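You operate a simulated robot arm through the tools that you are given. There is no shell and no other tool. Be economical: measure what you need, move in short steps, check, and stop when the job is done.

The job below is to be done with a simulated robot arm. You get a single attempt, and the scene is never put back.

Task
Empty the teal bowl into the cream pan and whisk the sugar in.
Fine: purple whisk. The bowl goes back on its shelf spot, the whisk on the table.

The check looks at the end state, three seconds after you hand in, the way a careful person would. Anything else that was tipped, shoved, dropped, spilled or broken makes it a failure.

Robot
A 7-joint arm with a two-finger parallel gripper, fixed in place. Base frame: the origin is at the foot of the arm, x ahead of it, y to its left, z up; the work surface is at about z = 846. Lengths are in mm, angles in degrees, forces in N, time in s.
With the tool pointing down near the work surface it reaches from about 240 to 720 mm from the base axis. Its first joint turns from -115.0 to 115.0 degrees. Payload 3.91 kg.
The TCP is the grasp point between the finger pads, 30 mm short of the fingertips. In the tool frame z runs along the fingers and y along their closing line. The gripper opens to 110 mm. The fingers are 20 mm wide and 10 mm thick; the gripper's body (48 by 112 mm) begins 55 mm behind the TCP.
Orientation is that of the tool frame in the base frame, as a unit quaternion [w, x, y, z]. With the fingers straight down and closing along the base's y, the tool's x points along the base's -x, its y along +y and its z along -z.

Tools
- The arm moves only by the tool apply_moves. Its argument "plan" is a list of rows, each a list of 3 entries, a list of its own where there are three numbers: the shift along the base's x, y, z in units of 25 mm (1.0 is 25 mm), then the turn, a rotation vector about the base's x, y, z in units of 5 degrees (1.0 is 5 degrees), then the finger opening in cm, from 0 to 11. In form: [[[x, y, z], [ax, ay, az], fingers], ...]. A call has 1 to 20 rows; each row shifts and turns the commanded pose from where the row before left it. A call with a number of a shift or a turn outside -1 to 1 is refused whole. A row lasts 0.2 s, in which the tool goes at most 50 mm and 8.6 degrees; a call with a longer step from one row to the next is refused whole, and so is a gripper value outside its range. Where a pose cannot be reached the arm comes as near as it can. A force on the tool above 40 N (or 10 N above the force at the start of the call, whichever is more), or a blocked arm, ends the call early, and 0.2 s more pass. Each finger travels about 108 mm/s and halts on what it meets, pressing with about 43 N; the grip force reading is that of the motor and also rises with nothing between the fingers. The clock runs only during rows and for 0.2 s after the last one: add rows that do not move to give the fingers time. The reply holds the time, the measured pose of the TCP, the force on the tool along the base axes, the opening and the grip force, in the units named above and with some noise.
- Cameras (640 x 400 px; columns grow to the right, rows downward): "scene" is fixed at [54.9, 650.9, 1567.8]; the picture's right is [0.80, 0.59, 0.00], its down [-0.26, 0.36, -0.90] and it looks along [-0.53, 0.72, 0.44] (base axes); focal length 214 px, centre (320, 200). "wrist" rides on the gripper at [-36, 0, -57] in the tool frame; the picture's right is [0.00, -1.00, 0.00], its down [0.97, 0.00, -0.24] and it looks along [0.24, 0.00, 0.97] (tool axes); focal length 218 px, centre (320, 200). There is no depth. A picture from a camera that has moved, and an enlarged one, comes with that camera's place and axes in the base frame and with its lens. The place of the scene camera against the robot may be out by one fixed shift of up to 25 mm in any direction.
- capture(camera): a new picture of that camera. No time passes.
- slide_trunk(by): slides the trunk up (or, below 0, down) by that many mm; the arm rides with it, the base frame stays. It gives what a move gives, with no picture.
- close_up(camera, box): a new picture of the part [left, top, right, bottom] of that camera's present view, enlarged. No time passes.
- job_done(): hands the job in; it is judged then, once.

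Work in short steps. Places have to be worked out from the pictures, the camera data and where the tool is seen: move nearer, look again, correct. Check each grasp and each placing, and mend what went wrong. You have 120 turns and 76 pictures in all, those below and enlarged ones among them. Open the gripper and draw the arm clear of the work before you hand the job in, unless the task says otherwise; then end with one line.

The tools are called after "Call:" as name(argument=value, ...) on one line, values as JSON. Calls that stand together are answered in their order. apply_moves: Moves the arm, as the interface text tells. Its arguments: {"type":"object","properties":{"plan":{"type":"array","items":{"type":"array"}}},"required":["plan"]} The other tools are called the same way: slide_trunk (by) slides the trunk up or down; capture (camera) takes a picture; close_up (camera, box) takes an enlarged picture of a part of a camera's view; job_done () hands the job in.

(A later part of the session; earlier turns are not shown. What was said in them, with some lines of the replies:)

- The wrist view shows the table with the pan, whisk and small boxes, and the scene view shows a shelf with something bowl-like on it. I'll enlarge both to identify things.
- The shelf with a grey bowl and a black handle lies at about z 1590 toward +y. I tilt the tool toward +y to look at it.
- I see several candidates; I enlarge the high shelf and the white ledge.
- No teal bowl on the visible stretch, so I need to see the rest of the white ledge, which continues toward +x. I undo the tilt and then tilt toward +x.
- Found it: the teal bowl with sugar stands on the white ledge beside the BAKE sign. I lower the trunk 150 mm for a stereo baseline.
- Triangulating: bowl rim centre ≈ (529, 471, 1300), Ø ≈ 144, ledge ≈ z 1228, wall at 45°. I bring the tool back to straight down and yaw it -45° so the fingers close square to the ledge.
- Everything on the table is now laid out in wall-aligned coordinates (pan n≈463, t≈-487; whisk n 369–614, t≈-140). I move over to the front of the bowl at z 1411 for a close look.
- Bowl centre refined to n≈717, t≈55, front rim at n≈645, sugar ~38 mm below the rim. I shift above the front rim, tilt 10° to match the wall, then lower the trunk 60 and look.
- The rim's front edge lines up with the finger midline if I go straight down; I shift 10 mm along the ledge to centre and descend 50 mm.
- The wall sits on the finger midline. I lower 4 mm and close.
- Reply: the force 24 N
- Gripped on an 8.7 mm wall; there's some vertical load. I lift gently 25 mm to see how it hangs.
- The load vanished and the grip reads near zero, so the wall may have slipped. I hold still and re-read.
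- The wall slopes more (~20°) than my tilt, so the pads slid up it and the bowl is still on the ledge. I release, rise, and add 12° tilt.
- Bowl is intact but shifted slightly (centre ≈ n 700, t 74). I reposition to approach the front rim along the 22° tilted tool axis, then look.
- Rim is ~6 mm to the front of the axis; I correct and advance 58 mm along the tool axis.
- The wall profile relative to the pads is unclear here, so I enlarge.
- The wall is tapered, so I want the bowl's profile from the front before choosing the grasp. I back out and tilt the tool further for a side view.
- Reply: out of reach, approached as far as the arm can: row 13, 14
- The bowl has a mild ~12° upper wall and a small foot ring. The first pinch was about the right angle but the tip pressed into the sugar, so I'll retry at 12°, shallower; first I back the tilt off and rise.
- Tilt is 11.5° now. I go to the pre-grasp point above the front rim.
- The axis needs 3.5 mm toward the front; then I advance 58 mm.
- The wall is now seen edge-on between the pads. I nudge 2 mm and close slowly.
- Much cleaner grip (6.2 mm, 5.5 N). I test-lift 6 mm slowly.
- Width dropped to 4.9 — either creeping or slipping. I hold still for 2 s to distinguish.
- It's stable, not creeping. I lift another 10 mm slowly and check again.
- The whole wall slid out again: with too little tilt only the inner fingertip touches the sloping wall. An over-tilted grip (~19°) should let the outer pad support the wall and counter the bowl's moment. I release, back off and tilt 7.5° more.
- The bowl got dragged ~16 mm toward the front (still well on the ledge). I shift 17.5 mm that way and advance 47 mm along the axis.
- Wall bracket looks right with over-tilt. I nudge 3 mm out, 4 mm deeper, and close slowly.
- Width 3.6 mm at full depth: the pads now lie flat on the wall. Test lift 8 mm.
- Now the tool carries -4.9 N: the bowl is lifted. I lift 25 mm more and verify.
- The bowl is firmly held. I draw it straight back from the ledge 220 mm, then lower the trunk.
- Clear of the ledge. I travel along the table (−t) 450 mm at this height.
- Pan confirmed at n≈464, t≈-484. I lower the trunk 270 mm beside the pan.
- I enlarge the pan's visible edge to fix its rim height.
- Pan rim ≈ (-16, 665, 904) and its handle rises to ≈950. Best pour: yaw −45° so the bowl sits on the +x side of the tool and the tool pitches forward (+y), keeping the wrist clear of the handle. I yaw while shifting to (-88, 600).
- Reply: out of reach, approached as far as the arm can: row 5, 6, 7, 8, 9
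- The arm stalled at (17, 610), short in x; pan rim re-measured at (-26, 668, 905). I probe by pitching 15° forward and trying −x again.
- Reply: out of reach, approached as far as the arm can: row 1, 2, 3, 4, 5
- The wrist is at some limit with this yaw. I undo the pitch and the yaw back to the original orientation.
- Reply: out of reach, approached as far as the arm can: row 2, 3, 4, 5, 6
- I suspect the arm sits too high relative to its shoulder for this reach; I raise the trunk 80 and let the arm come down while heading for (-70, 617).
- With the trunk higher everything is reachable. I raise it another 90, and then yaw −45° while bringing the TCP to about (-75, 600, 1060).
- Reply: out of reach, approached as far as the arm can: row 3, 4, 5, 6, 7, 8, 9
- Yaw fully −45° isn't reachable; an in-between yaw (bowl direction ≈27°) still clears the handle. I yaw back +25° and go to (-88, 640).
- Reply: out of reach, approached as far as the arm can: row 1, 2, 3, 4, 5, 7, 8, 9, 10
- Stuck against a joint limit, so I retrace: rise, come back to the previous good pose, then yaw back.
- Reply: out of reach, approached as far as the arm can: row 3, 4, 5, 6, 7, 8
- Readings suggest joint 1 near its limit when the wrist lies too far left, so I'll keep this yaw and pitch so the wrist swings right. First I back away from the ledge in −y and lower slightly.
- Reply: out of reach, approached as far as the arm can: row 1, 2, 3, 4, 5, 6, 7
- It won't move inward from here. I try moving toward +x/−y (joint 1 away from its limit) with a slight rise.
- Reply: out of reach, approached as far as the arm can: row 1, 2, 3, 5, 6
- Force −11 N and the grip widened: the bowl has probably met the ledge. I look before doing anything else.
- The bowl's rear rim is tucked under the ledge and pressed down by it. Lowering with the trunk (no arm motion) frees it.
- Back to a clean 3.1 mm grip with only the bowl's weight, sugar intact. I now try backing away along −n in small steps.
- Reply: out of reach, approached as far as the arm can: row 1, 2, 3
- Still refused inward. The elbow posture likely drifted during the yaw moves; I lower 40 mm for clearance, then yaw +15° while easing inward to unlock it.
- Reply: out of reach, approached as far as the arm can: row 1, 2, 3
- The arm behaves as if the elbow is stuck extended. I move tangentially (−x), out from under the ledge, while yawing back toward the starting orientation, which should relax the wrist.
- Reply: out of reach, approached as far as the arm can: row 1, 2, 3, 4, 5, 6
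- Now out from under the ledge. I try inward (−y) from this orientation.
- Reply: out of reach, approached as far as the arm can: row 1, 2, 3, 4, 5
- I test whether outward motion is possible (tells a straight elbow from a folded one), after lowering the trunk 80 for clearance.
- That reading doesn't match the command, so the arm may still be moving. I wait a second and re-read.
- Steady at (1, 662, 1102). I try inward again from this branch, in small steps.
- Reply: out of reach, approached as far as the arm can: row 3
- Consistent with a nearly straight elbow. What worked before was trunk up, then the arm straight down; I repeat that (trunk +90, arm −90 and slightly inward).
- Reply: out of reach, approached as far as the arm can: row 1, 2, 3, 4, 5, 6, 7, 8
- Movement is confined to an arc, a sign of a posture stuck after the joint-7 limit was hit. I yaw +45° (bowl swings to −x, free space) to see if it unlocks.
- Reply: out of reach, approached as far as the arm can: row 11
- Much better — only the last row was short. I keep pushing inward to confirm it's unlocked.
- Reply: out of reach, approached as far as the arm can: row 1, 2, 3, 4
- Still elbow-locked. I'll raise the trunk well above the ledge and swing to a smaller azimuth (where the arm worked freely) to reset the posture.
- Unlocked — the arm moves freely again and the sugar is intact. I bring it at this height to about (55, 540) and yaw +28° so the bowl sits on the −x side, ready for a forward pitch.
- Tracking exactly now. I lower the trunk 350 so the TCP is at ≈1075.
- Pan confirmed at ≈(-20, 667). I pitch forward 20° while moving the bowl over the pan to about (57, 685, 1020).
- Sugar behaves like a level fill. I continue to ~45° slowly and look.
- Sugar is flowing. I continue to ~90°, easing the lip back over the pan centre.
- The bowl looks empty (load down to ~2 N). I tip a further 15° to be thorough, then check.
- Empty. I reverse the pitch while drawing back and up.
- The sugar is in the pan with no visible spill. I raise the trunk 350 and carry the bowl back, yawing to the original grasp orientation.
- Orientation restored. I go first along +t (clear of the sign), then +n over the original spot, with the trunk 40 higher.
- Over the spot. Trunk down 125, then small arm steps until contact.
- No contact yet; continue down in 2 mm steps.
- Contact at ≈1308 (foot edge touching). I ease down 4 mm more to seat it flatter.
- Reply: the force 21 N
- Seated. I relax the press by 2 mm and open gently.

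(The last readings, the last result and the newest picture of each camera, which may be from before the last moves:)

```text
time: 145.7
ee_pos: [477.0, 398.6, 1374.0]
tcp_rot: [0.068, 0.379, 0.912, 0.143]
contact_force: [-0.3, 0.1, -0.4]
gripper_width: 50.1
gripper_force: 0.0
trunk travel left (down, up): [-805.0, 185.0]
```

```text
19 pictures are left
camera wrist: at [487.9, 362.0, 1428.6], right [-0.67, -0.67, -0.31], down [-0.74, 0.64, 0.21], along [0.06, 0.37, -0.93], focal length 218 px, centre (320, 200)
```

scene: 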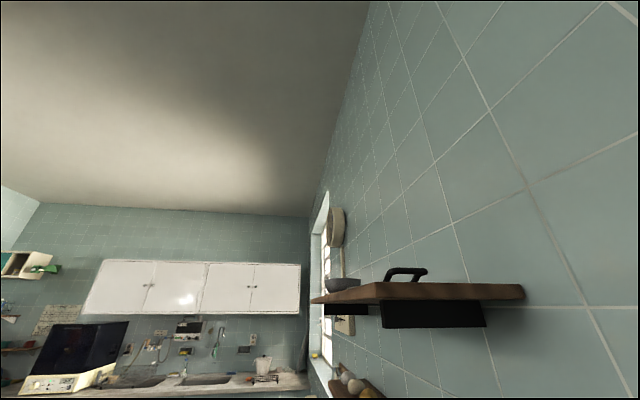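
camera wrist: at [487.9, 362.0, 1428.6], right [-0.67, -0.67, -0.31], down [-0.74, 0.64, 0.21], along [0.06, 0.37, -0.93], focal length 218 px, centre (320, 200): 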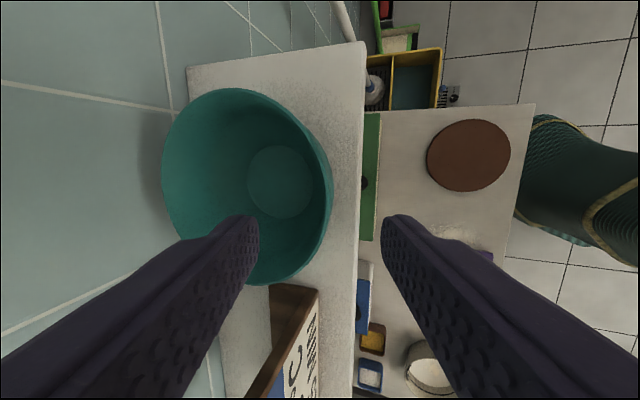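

Bowl stands upright within about 1 cm of its original place, empty. Now the whisk: I back off the ledge, straighten the tool and yaw +90° toward the handle.

Call:
apply_moves(plan=[[[-0.4, -0.4, 0.4], [0, 0, 0], 6], [[-0.7, -0.7, 0.2], [0, 0, 0], 6], [[-0.7, -0.7, 0], [0, 0, 0], 6], [[-0.7, -0.7, 0], [-0.67, 0.67, 0], 6], [[-0.7, -0.7, 0], [-0.67, 0.67, 0], 6], [[-0.7, -0.7, 0], [-0.67, 0.67, 0], 6], [[-0.7, -0.7, 0], [-0.67, 0.67, 0], 6], [[-0.7, -0.7, 0], [0, 0, 0], 6], [[-0.7, -0.7, 0], [0, 0, 1], 6], [[0, 0, 0], [0, 0, 1], 6], [[0, 0, 0], [0, 0, 1], 6], [[-0.3, 0.4, 0], [0, 0, 1], 6], [[-0.5, 0.7, 0], [0, 0, 1], 6], [[-0.5, 0.7, 0], [0, 0, 1], 6], [[-0.5, 0.7, 0], [0, 0, 1], 6], [[-0.5, 0.7, 0], [0, 0, 1], 6], [[-0.5, 0.7, 0], [0, 0, 1], 6], [[-0.5, 0.7, 0], [0, 0, 1], 6], [[-0.5, 0.7, 0], [0, 0, 1], 6], [[-0.3, 0.5, 0], [0, 0, 1], 6]])

Call:
apply_moves(plan=[[[0, 0.3, 0], [0, 0, 1], 6], [[0, 0, 0], [0, 0, 1], 6], [[0, 0, 0], [0, 0, 1], 6], [[0, 0, 0], [0, 0, 1], 6], [[0, 0, 0], [0, 0, 1], 6], [[0, 0, 0], [0, 0, 1], 6], [[0, 0, 0], [0, 0, 0], 6]])

Call:
slide_trunk(by=-330)

Call:
capture(camera="wrist")

```text
time: 149.9
ee_pos: [223.1, 394.9, 1387.5]
tcp_rot: [0.009, -0.132, 0.991, -0.006]
contact_force: [0.1, 1.0, -0.9]
gripper_width: 60.1
gripper_force: 0.1
trunk travel left (down, up): [-805.0, 185.0]
```

```text
time: 151.5
ee_pos: [223.7, 401.7, 1387.8]
tcp_rot: [0.009, -0.383, 0.924, -0.002]
contact_force: [0.3, 0.4, -0.7]
gripper_width: 59.8
gripper_force: 0.0
trunk travel left (down, up): [-805.0, 185.0]
```

```text
time: 154.8
ee_pos: [224.4, 399.7, 1058.9]
tcp_rot: [0.01, -0.382, 0.924, -0.002]
contact_force: [-0.6, 0.2, -0.9]
gripper_width: 60.1
gripper_force: 0.1
trunk travel left (down, up): [-475.0, 515.0]
```

```text
18 pictures are left
camera wrist: at [247.0, 427.5, 1116.0], right [0.71, -0.71, 0.01], down [-0.69, -0.69, 0.22], along [-0.15, -0.17, -0.97], focal length 218 px, centre (320, 200)
```

wrist: 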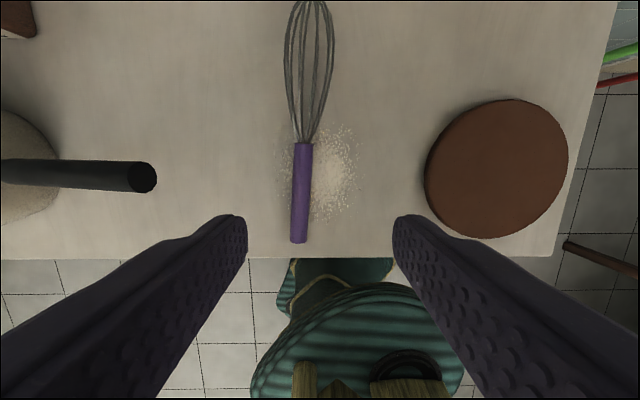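

Whisk handle runs n 360–484 at t≈-150. I align over n 410, lower the trunk 120 and look.

Call:
apply_moves(plan=[[[-0.8, 0, 0], [0, 0, -0.88], 6], [[-0.82, -0.12, 0], [0, 0, 0], 6], [[0, 0, 0], [0, 0, 0], 6]])

Call:
slide_trunk(by=-120)

Call:
capture(camera="wrist")

```text
time: 155.6
ee_pos: [181.9, 398.7, 1058.8]
tcp_rot: [0.009, -0.347, 0.938, -0.003]
contact_force: [0.2, 0.6, -0.5]
gripper_width: 59.9
gripper_force: 0.0
trunk travel left (down, up): [-475.0, 515.0]
```

```text
time: 157.1
ee_pos: [181.9, 398.9, 937.5]
tcp_rot: [0.009, -0.346, 0.938, -0.004]
contact_force: [0.0, 0.8, 0.0]
gripper_width: 59.9
gripper_force: 0.0
trunk travel left (down, up): [-355.0, 635.0]
```

```text
17 pictures are left
camera wrist: at [207.9, 423.1, 996.1], right [0.65, -0.76, 0.01], down [-0.74, -0.63, 0.22], along [-0.16, -0.16, -0.97], focal length 218 px, centre (320, 200)
```

wrist: 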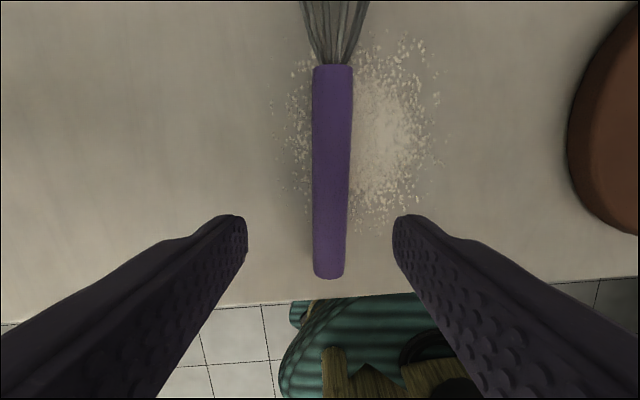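

Handle is 7 mm right of centre; I correct and descend to z≈880.

Call:
apply_moves(plan=[[[0.18, -0.21, -0.4], [0, 0, 0], 6], [[0, 0, -0.5], [0, 0, 0], 6], [[0, 0, -0.5], [0, 0, 0], 6], [[0, 0, -0.5], [0, 0, 0], 6], [[0, 0, -0.36], [0, 0, 0], 6], [[0, 0, 0], [0, 0, 0], 6]])

Call:
capture(camera="wrist")

```text
time: 158.3
ee_pos: [185.7, 393.8, 890.5]
tcp_rot: [0.016, -0.347, 0.938, 0.004]
contact_force: [-2.6, -9.3, 18.0]
gripper_width: 57.1
gripper_force: 0.0
trunk travel left (down, up): [-355.0, 635.0]
stopped in row 6: the force on the tool passed its limit (the readings are from after the stop); the commanded pose is now the measured one
```

```text
16 pictures are left
camera wrist: at [211.0, 417.1, 948.7], right [0.65, -0.76, 0.0], down [-0.74, -0.64, 0.21], along [-0.16, -0.14, -0.98], focal length 218 px, centre (320, 200)
```

wrist: 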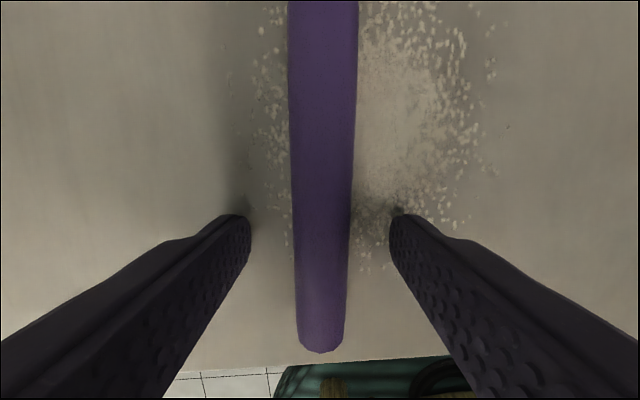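

Fingertips touched the table at TCP 890. I lift 3 mm and close on the handle.

Call:
apply_moves(plan=[[[0, 0, 0.12], [0, 0, 0], 6], [[0, 0, 0], [0, 0, 0], 4], [[0, 0, 0], [0, 0, 0], 2.5], [[0, 0, 0], [0, 0, 0], 1], [[0, 0, 0], [0, 0, 0], 0], [[0, 0, 0], [0, 0, 0], 0]])

```text
time: 159.7
ee_pos: [187.1, 393.6, 890.6]
tcp_rot: [0.014, -0.347, 0.938, 0.003]
contact_force: [0.0, 0.2, -0.9]
gripper_width: 20.5
gripper_force: 42.7
trunk travel left (down, up): [-355.0, 635.0]
```

Handle gripped (20.5 mm). I lift 40 mm and check.

Call:
apply_moves(plan=[[[0, 0, 0.3], [0, 0, 0], 0], [[0, 0, 0.5], [0, 0, 0], 0], [[0, 0, 0.8], [0, 0, 0], 0], [[0, 0, 0], [0, 0, 0], 0]])

Call:
slide_trunk(by=150)

Call:
capture(camera="wrist")

```text
time: 160.7
ee_pos: [185.5, 395.2, 932.7]
tcp_rot: [0.014, -0.347, 0.938, 0.002]
contact_force: [0.3, 0.1, -0.6]
gripper_width: 20.7
gripper_force: 43.1
trunk travel left (down, up): [-355.0, 635.0]
```

```text
time: 162.4
ee_pos: [187.4, 396.1, 1081.5]
tcp_rot: [0.014, -0.347, 0.938, 0.003]
contact_force: [-0.2, -0.4, -0.2]
gripper_width: 20.5
gripper_force: 43.1
trunk travel left (down, up): [-505.0, 485.0]
```

```text
15 pictures are left
camera wrist: at [211.9, 419.2, 1139.4], right [0.65, -0.76, 0.01], down [-0.74, -0.63, 0.21], along [-0.16, -0.14, -0.98], focal length 218 px, centre (320, 200)
```

wrist: 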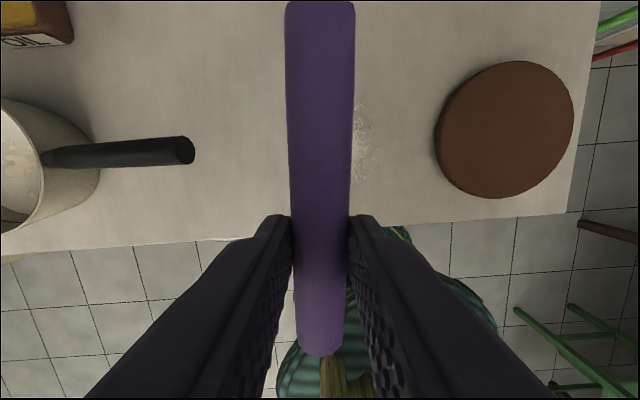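

Whisk held level. I raise the trunk 90, then yaw −85° while moving toward the pan so the head points along +t.

Call:
slide_trunk(by=100)

Call:
apply_moves(plan=[[[0, 0, 0], [0, 0, -1], 0], [[0, 0, 0], [0, 0, -1], 0], [[-0.3, 0.2, 0], [0, 0, -1], 0], [[-0.48, 0.41, 0], [0, 0, -1], 0], [[-0.48, 0.41, 0], [0, 0, -1], 0], [[-0.48, 0.41, 0], [0, 0, -1], 0], [[-0.48, 0.41, 0], [0, 0, -1], 0], [[-0.48, 0.41, 0], [0, 0, -1], 0], [[-0.48, 0.41, 0], [0, 0, -1], 0], [[-0.48, 0.41, 0], [0, 0, -1], 0], [[-0.48, 0.41, 0], [0, 0, -1], 0], [[-0.48, 0.41, 0], [0, 0, -1], 0], [[-0.48, 0.41, 0], [0, 0, -1], 0], [[-0.48, 0.41, 0], [0, 0, -1], 0], [[-0.48, 0.41, 0], [0, 0, -1], 0], [[-0.48, 0.41, 0], [0, 0, -1], 0], [[-0.3, 0.3, 0], [0, 0, -1], 0], [[0, 0, 0], [0, 0, 0], 0]])

Call:
capture(camera="wrist")

```text
time: 163.8
ee_pos: [186.5, 395.9, 1182.0]
tcp_rot: [0.014, -0.346, 0.938, 0.003]
contact_force: [-0.9, 0.4, -0.2]
gripper_width: 20.6
gripper_force: 43.0
trunk travel left (down, up): [-605.0, 385.0]
```

```text
time: 167.6
ee_pos: [15.3, 540.5, 1181.4]
tcp_rot: [0.013, 0.379, 0.925, -0.008]
contact_force: [-0.4, 0.5, -0.5]
gripper_width: 20.5
gripper_force: 43.1
trunk travel left (down, up): [-605.0, 385.0]
```

```text
14 pictures are left
camera wrist: at [39.8, 517.5, 1239.4], right [-0.7, -0.71, 0.01], down [-0.7, 0.69, 0.21], along [-0.16, 0.14, -0.98], focal length 218 px, centre (320, 200)
```

wrist: 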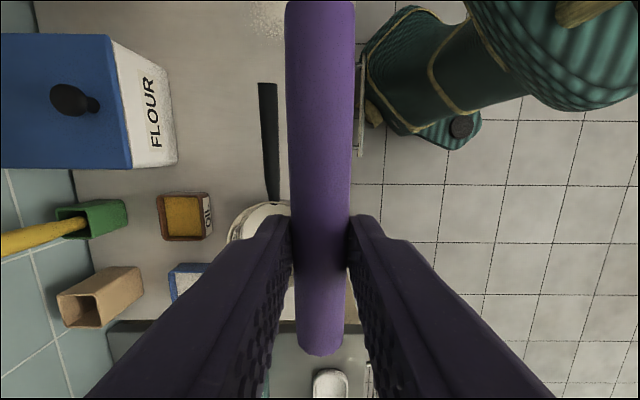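

Now I pitch 60° (head down) while moving out behind the pan.

Call:
apply_moves(plan=[[[0, 0, 0], [0.707, 0.707, 0], 0], [[0, 0, 0], [0.707, 0.707, 0], 0], [[-0.2, 0.3, 0], [0.707, 0.707, 0], 0], [[-0.3, 0.6, 0], [0.707, 0.707, 0], 0], [[-0.35, 0.7, 0], [0.707, 0.707, 0], 0], [[-0.35, 0.7, 0], [0.707, 0.707, 0], 0], [[-0.35, 0.7, 0], [0.707, 0.707, 0], 0], [[-0.35, 0.7, 0], [0.707, 0.707, 0], 0], [[-0.35, 0.7, 0], [0.707, 0.707, 0], 0], [[-0.35, 0.7, 0], [0.707, 0.707, 0], 0], [[-0.35, 0.7, 0], [0.707, 0.707, 0], 0], [[-0.35, 0.7, 0], [0.707, 0.707, 0], 0], [[0, 0, 0], [0, 0, 0], 0]])

Call:
capture(camera="wrist")

```text
time: 170.4
ee_pos: [-67.6, 702.4, 1181.7]
tcp_rot: [-0.45, 0.33, 0.809, 0.187]
contact_force: [0.4, -0.8, -0.6]
gripper_width: 20.7
gripper_force: 43.0
trunk travel left (down, up): [-605.0, 385.0]
```

```text
13 pictures are left
camera wrist: at [-19.8, 657.2, 1181.0], right [-0.7, -0.71, -0.01], down [-0.22, 0.21, 0.95], along [-0.68, 0.67, -0.31], focal length 218 px, centre (320, 200)
```

wrist: 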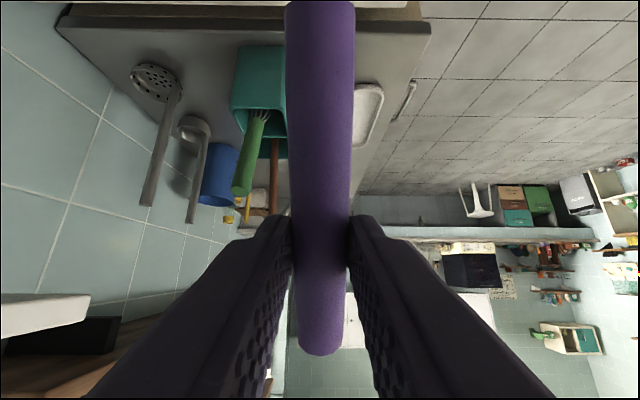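

Reached without trouble. The tip should be ≈(-9, 644); I shift it to the pan centre and lower the trunk 80 (tip still above the rim).

Call:
apply_moves(plan=[[[-0.12, 0.26, 0], [0, 0, 0], 0], [[-0.12, 0.26, 0], [0, 0, 0], 0], [[0, 0, 0], [0, 0, 0], 0]])

Call:
slide_trunk(by=-75)

Call:
close_up(camera="wrist", box=[200, 0, 440, 120])

```text
time: 171.2
ee_pos: [-73.4, 716.4, 1181.8]
tcp_rot: [-0.449, 0.329, 0.81, 0.186]
contact_force: [-0.6, 0.5, -1.2]
gripper_width: 20.5
gripper_force: 43.2
trunk travel left (down, up): [-605.0, 385.0]
```

```text
time: 172.3
ee_pos: [-73.0, 715.4, 1107.3]
tcp_rot: [-0.45, 0.329, 0.809, 0.188]
contact_force: [-0.6, -0.4, -0.5]
gripper_width: 20.5
gripper_force: 43.0
trunk travel left (down, up): [-530.0, 460.0]
```

```text
2.67 times, centred on (320, 60) of wrist
camera zoom: at [-26.0, 670.0, 1106.3], right [-0.7, -0.71, -0.01], down [-0.22, 0.21, 0.95], along [-0.68, 0.67, -0.31], focal length 582 px, centre (320, 573)
```

zoom: 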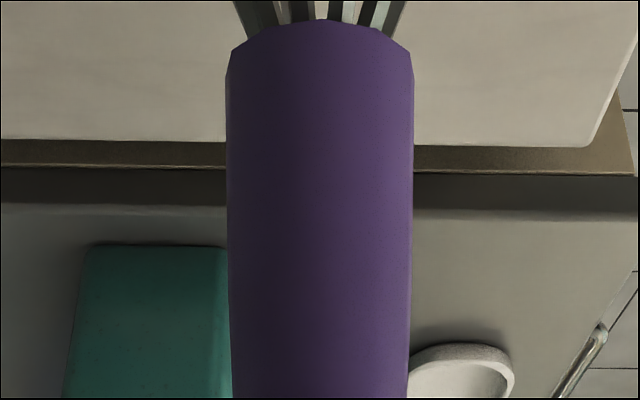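

Tip ≈ z 922, pan clear. I lower 40 mm in small steps into the pan, watching the force.

Call:
apply_moves(plan=[[[0, 0, -0.3], [0, 0, 0], 0], [[0, 0, -0.3], [0, 0, 0], 0], [[0, 0, -0.3], [0, 0, 0], 0], [[0, 0, -0.3], [0, 0, 0], 0], [[0, 0, -0.2], [0, 0, 0], 0], [[0, 0, -0.2], [0, 0, 0], 0], [[0, 0, 0], [0, 0, 0], 0]])

```text
time: 173.9
ee_pos: [-73.5, 715.8, 1066.2]
tcp_rot: [-0.45, 0.329, 0.809, 0.187]
contact_force: [0.9, -0.4, -0.3]
gripper_width: 20.9
gripper_force: 43.1
trunk travel left (down, up): [-530.0, 460.0]
```

No contact yet; another 8 mm.

Call:
apply_moves(plan=[[[0, 0, -0.12], [0, 0, 0], 0], [[0, 0, -0.1], [0, 0, 0], 0], [[0, 0, -0.1], [0, 0, 0], 0], [[0, 0, 0], [0, 0, 0], 0]])

```text
time: 174.9
ee_pos: [-73.1, 717.1, 1058.6]
tcp_rot: [-0.449, 0.329, 0.81, 0.186]
contact_force: [0.8, -0.1, -0.5]
gripper_width: 20.5
gripper_force: 43.4
trunk travel left (down, up): [-530.0, 460.0]
```

Tip is inside the pan near the bottom. I stir one slow circle (radius 15 mm) first and check forces.

Call:
apply_moves(plan=[[[0.6, 0, 0], [0, 0, 0], 0], [[-0.115, 0.353, 0], [0, 0, 0], 0], [[-0.3, 0.218, 0], [0, 0, 0], 0], [[-0.371, 0, 0], [0, 0, 0], 0], [[-0.3, -0.218, 0], [0, 0, 0], 0], [[-0.115, -0.353, 0], [0, 0, 0], 0], [[0.115, -0.353, 0], [0, 0, 0], 0], [[0.3, -0.218, 0], [0, 0, 0], 0], [[0.371, 0, 0], [0, 0, 0], 0], [[0.3, 0.218, 0], [0, 0, 0], 0], [[0.115, 0.353, 0], [0, 0, 0], 0], [[-0.6, 0, 0], [0, 0, 0], 0], [[0, 0, 0], [0, 0, 0], 0]])

```text
time: 177.7
ee_pos: [-72.7, 715.8, 1059.4]
tcp_rot: [-0.449, 0.33, 0.809, 0.187]
contact_force: [0.9, -0.7, -0.2]
gripper_width: 20.3
gripper_force: 42.7
trunk travel left (down, up): [-530.0, 460.0]
```

Smooth, no contact forces. I stir three faster loops at 20 mm radius, twice.

Call:
apply_moves(plan=[[[0.8, 0, 0], [0, 0, 0], 0], [[-0.4, 0.693, 0], [0, 0, 0], 0], [[-0.8, 0, 0], [0, 0, 0], 0], [[-0.4, -0.693, 0], [0, 0, 0], 0], [[0.4, -0.693, 0], [0, 0, 0], 0], [[0.8, 0, 0], [0, 0, 0], 0], [[0.4, 0.693, 0], [0, 0, 0], 0], [[-0.4, 0.693, 0], [0, 0, 0], 0], [[-0.8, 0, 0], [0, 0, 0], 0], [[-0.4, -0.693, 0], [0, 0, 0], 0], [[0.4, -0.693, 0], [0, 0, 0], 0], [[0.8, 0, 0], [0, 0, 0], 0], [[0.4, 0.693, 0], [0, 0, 0], 0], [[-0.4, 0.693, 0], [0, 0, 0], 0], [[-0.8, 0, 0], [0, 0, 0], 0], [[-0.4, -0.693, 0], [0, 0, 0], 0], [[0.4, -0.693, 0], [0, 0, 0], 0], [[0.8, 0, 0], [0, 0, 0], 0], [[0.4, 0.693, 0], [0, 0, 0], 0], [[-0.8, 0, 0], [0, 0, 0], 0]])

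Call:
apply_moves(plan=[[[0.8, 0, 0], [0, 0, 0], 0], [[-0.4, 0.693, 0], [0, 0, 0], 0], [[-0.8, 0, 0], [0, 0, 0], 0], [[-0.4, -0.693, 0], [0, 0, 0], 0], [[0.4, -0.693, 0], [0, 0, 0], 0], [[0.8, 0, 0], [0, 0, 0], 0], [[0.4, 0.693, 0], [0, 0, 0], 0], [[-0.4, 0.693, 0], [0, 0, 0], 0], [[-0.8, 0, 0], [0, 0, 0], 0], [[-0.4, -0.693, 0], [0, 0, 0], 0], [[0.4, -0.693, 0], [0, 0, 0], 0], [[0.8, 0, 0], [0, 0, 0], 0], [[0.4, 0.693, 0], [0, 0, 0], 0], [[-0.4, 0.693, 0], [0, 0, 0], 0], [[-0.8, 0, 0], [0, 0, 0], 0], [[-0.4, -0.693, 0], [0, 0, 0], 0], [[0.4, -0.693, 0], [0, 0, 0], 0], [[0.8, 0, 0], [0, 0, 0], 0], [[0.4, 0.693, 0], [0, 0, 0], 0], [[-0.8, 0, 0], [0, 0, 0], 0]])

```text
time: 181.9
ee_pos: [-72.7, 717.2, 1058.2]
tcp_rot: [-0.449, 0.33, 0.809, 0.187]
contact_force: [0.7, 0.6, -1.3]
gripper_width: 20.6
gripper_force: 42.8
trunk travel left (down, up): [-530.0, 460.0]
```

```text
time: 186.1
ee_pos: [-74.0, 716.7, 1058.7]
tcp_rot: [-0.448, 0.33, 0.809, 0.187]
contact_force: [-0.4, 0.0, -0.4]
gripper_width: 20.5
gripper_force: 42.1
trunk travel left (down, up): [-530.0, 460.0]
```

Six-plus loops done without contact. I lift the whisk straight out and reverse the path to look into the pan.

Call:
slide_trunk(by=120)

Call:
apply_moves(plan=[[[0.35, -0.7, 0], [-0.707, -0.707, 0], 0], [[0.35, -0.7, 0], [-0.707, -0.707, 0], 0], [[0.35, -0.7, 0], [-0.707, -0.707, 0], 0], [[0.35, -0.7, 0], [-0.707, -0.707, 0], 0], [[0.35, -0.7, 0], [-0.707, -0.707, 0], 0], [[0.35, -0.7, 0], [-0.707, -0.707, 0], 0], [[0.35, -0.7, 0], [-0.707, -0.707, 0], 0], [[0.35, -0.7, 0], [-0.707, -0.707, 0], 0], [[0.35, -0.7, 0], [-0.707, -0.707, 0], 0], [[0.35, -0.6, 0], [-0.707, -0.707, 0], 0], [[0, 0, 0], [-0.707, -0.707, 0], 0], [[0, 0, 0], [-0.62, -0.62, 0], 0], [[0, 0, 0], [0, 0, 0], 0]])

Call:
capture(camera="wrist")

```text
time: 187.6
ee_pos: [-73.0, 716.8, 1178.1]
tcp_rot: [-0.449, 0.33, 0.809, 0.187]
contact_force: [0.5, -0.1, -0.4]
gripper_width: 20.7
gripper_force: 42.7
trunk travel left (down, up): [-650.0, 340.0]
```

```text
time: 190.4
ee_pos: [14.2, 543.6, 1178.6]
tcp_rot: [0.008, 0.378, 0.926, -0.006]
contact_force: [0.1, 0.8, -1.5]
gripper_width: 20.3
gripper_force: 42.6
trunk travel left (down, up): [-650.0, 340.0]
```

```text
11 pictures are left
camera wrist: at [39.5, 520.6, 1236.5], right [-0.7, -0.71, 0.01], down [-0.7, 0.68, 0.22], along [-0.16, 0.15, -0.98], focal length 218 px, centre (320, 200)
```

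wrist: 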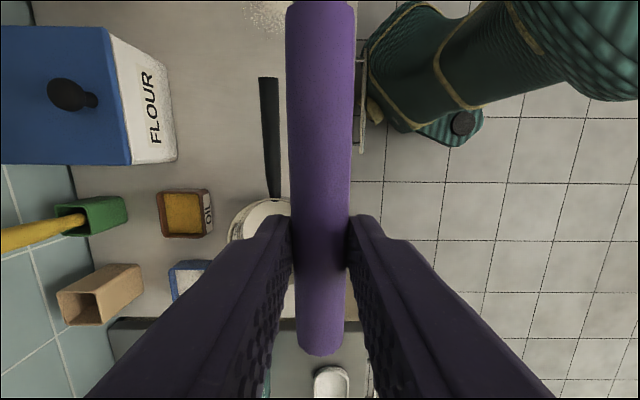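

The pan is hidden by the gripper here. I reverse the yaw while moving to (100, 470) to see into it.

Call:
apply_moves(plan=[[[0.25, -0.2, 0], [0, 0, 1], 0], [[0.25, -0.2, 0], [0, 0, 1], 0], [[0.25, -0.2, 0], [0, 0, 1], 0], [[0.25, -0.2, 0], [0, 0, 1], 0], [[0.25, -0.2, 0], [0, 0, 1], 0], [[0.25, -0.2, 0], [0, 0, 1], 0], [[0.25, -0.2, 0], [0, 0, 1], 0], [[0.25, -0.2, 0], [0, 0, 1], 0], [[0.25, -0.2, 0], [0, 0, 1], 0], [[0.25, -0.2, 0], [0, 0, 1], 0], [[0.25, -0.2, 0], [0, 0, 1], 0], [[0.25, -0.2, 0], [0, 0, 1], 0], [[0.2, -0.2, 0], [0, 0, 1], 0], [[0.2, -0.2, 0], [0, 0, 1], 0], [[0, 0, 0], [0, 0, 1], 0], [[0, 0, 0], [0, 0, 1], 0], [[0, 0, 0], [0, 0, 1], 0], [[0, 0, 0], [0, 0, 0], 0]])

Call:
close_up(camera="wrist", box=[60, 20, 320, 200])

```text
time: 194.2
ee_pos: [98.3, 474.1, 1177.6]
tcp_rot: [0.01, -0.348, 0.938, 0.001]
contact_force: [0.2, -0.7, -0.2]
gripper_width: 20.5
gripper_force: 43.1
trunk travel left (down, up): [-650.0, 340.0]
```

```text
2.22 times, centred on (190, 110) of wrist
camera zoom: at [124.7, 497.8, 1236.0], right [0.65, -0.76, 0.01], down [-0.74, -0.63, 0.22], along [-0.17, -0.15, -0.97], focal length 485 px, centre (609, 400)
```

zoom: 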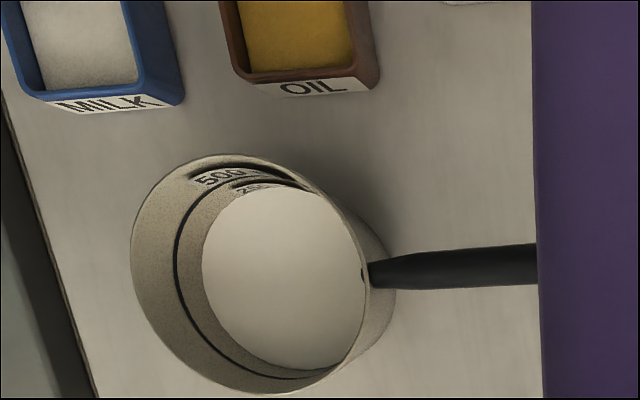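

The pan contents are now a uniform white, so the sugar is whisked in. I return over the whisk's original spot and lower the trunk 265.

Call:
apply_moves(plan=[[[0.6, -0.55, 0], [0, 0, 0], 0], [[0.8, -0.75, 0], [0, 0, 0], 0], [[0.8, -0.75, 0], [0, 0, 0], 0], [[0.8, -0.7, 0], [0, 0, 0], 0], [[0.5, -0.45, 0], [0, 0, 0], 0], [[0, 0, 0], [0, 0, 0], 0]])

Call:
slide_trunk(by=-265)

Call:
capture(camera="wrist")

```text
time: 195.6
ee_pos: [185.4, 393.4, 1178.7]
tcp_rot: [0.009, -0.347, 0.938, 0.0]
contact_force: [-0.9, -0.1, -0.2]
gripper_width: 20.4
gripper_force: 42.8
trunk travel left (down, up): [-650.0, 340.0]
```

```text
time: 198.3
ee_pos: [185.4, 393.5, 914.7]
tcp_rot: [0.009, -0.347, 0.938, 0.001]
contact_force: [-0.2, -0.1, -0.3]
gripper_width: 20.3
gripper_force: 43.2
trunk travel left (down, up): [-385.0, 605.0]
```

```text
9 pictures are left
camera wrist: at [211.6, 417.5, 971.0], right [0.65, -0.76, 0.01], down [-0.74, -0.63, 0.22], along [-0.17, -0.15, -0.97], focal length 218 px, centre (320, 200)
```

wrist: 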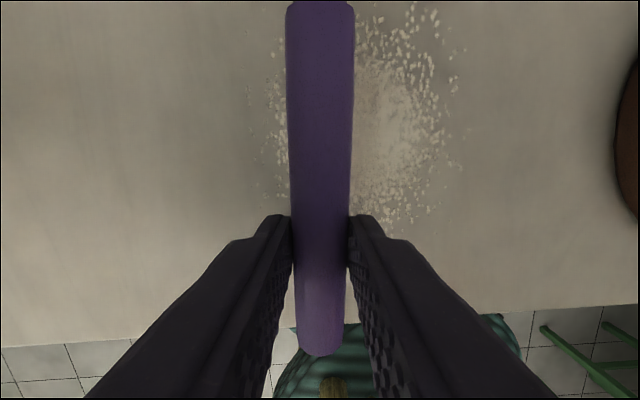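

Directly over the original spot. I lower in small steps to contact.

Call:
apply_moves(plan=[[[0, 0, -0.3], [0, 0, 0], 0], [[0, 0, -0.3], [0, 0, 0], 0], [[0, 0, -0.16], [0, 0, 0], 0], [[0, 0, -0.1], [0, 0, 0], 0], [[0, 0, 0], [0, 0, 0], 0]])

```text
time: 199.5
ee_pos: [185.6, 394.2, 891.5]
tcp_rot: [0.01, -0.347, 0.938, 0.002]
contact_force: [-0.8, -0.6, 7.9]
gripper_width: 20.5
gripper_force: 43.2
trunk travel left (down, up): [-385.0, 605.0]
```

Resting on the table (+8 N at z 891.5). I open gently and rise.

Call:
apply_moves(plan=[[[0, 0, 0.04], [0, 0, 0], 2.3], [[0, 0, 0], [0, 0, 0], 3], [[0, 0, 0], [0, 0, 0], 4.5], [[0, 0, 0], [0, 0, 0], 6], [[0, 0, 0], [0, 0, 0], 6], [[0, 0, 0.4], [0, 0, 0], 6], [[0, 0, 0.8], [0, 0, 0], 6], [[0, 0, 0.8], [0, 0, 0], 6], [[0, 0, 0.8], [0, 0, 0], 6], [[0, 0, 0], [0, 0, 0], 6]])

Call:
slide_trunk(by=300)

Call:
capture(camera="wrist")

```text
time: 201.7
ee_pos: [185.7, 392.9, 963.7]
tcp_rot: [0.01, -0.347, 0.938, 0.0]
contact_force: [0.6, 0.3, 0.1]
gripper_width: 60.1
gripper_force: 0.0
trunk travel left (down, up): [-385.0, 605.0]
```

```text
time: 204.7
ee_pos: [186.2, 393.9, 1262.9]
tcp_rot: [0.008, -0.347, 0.938, 0.0]
contact_force: [0.9, 0.6, 0.8]
gripper_width: 60.1
gripper_force: 0.2
trunk travel left (down, up): [-685.0, 305.0]
```

```text
8 pictures are left
camera wrist: at [211.5, 417.7, 1320.7], right [0.65, -0.76, 0.01], down [-0.74, -0.63, 0.22], along [-0.17, -0.15, -0.97], focal length 218 px, centre (320, 200)
```

wrist: 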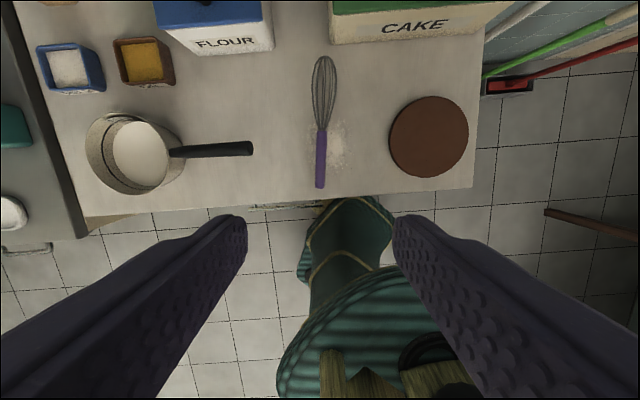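

Everything looks right from above. One enlarged check around the pan for stray sugar.

Call:
close_up(camera="wrist", box=[20, 30, 360, 230])

Call:
slide_trunk(by=200)

```text
1.88 times, centred on (190, 130) of wrist
camera zoom: at [211.5, 417.7, 1320.7], right [0.65, -0.76, 0.01], down [-0.74, -0.63, 0.22], along [-0.17, -0.15, -0.97], focal length 411 px, centre (565, 332)
```

zoom: 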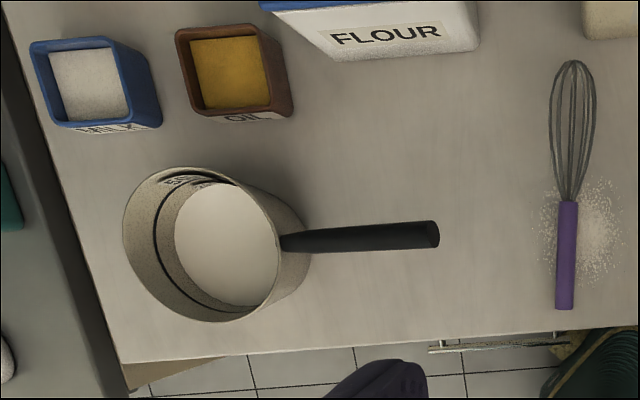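

```text
time: 206.9
ee_pos: [186.6, 394.1, 1462.6]
tcp_rot: [0.009, -0.347, 0.938, 0.001]
contact_force: [0.4, 0.4, 0.3]
gripper_width: 59.9
gripper_force: 0.0
trunk travel left (down, up): [-885.0, 105.0]
```

Table clean. A last look at the ledge from up here.

Call:
capture(camera="wrist")

```text
6 pictures are left
camera wrist: at [211.5, 417.7, 1520.7], right [0.65, -0.76, 0.01], down [-0.74, -0.63, 0.22], along [-0.17, -0.15, -0.97], focal length 218 px, centre (320, 200)
```

wrist: 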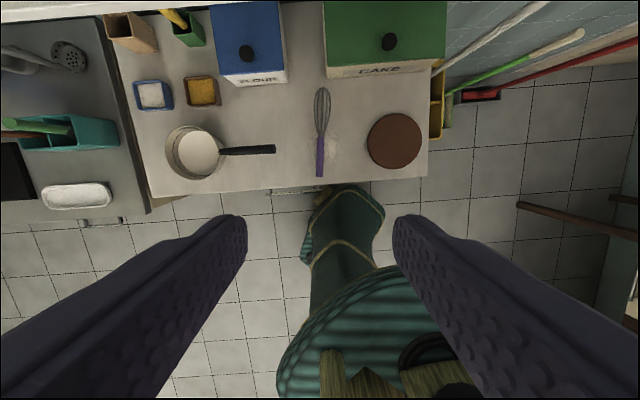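

I tilt up toward the ledge to confirm the bowl and its neighbours.

Call:
apply_moves(plan=[[[0, 0, 0], [0.7, -0.7, 0], 6], [[0, 0, 0], [0.7, -0.7, 0], 6], [[0, 0, 0], [0.7, -0.7, 0], 6], [[0, 0, 0], [0.7, -0.7, 0], 6], [[0, 0, 0], [0.7, -0.7, 0], 6], [[0, 0, 0], [0.7, -0.7, 0], 6], [[0, 0, 0], [0.7, -0.7, 0], 6], [[0, 0, 0], [0.7, -0.7, 0], 6]])

Call:
capture(camera="wrist")

```text
time: 208.7
ee_pos: [185.2, 393.8, 1462.2]
tcp_rot: [0.318, -0.324, 0.88, 0.142]
contact_force: [-1.4, 0.0, -0.1]
gripper_width: 60.0
gripper_force: 0.0
trunk travel left (down, up): [-885.0, 105.0]
```

```text
5 pictures are left
camera wrist: at [178.9, 385.6, 1530.1], right [0.66, -0.75, -0.04], down [-0.68, -0.58, -0.45], along [0.31, 0.33, -0.89], focal length 218 px, centre (320, 200)
```

wrist: 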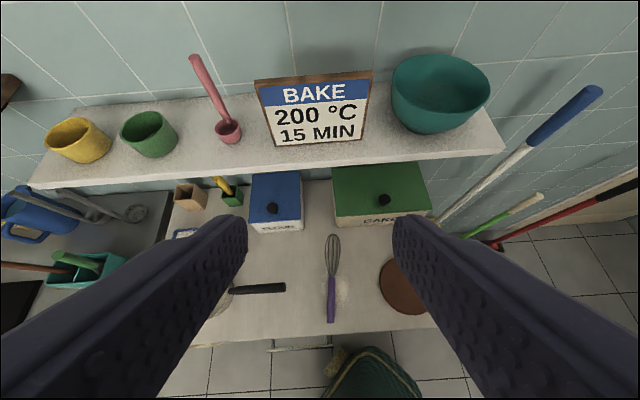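

Everything is in place: the bowl is upright on the ledge, its neighbours are undisturbed, the whisk is on the table, and the gripper is open and clear. I hand in.

Call:
job_done()

```text
The job is handed in.
```

I emptied the teal bowl into the cream pan and whisked the sugar in until it looked uniform. The bowl is back on its ledge about 1 cm off its original spot, the purple whisk is back on the table, and I saw no spilled sugar. The bowl's rim pressed against the underside of the ledge once on the way to the pan, but nothing fell or spilled.
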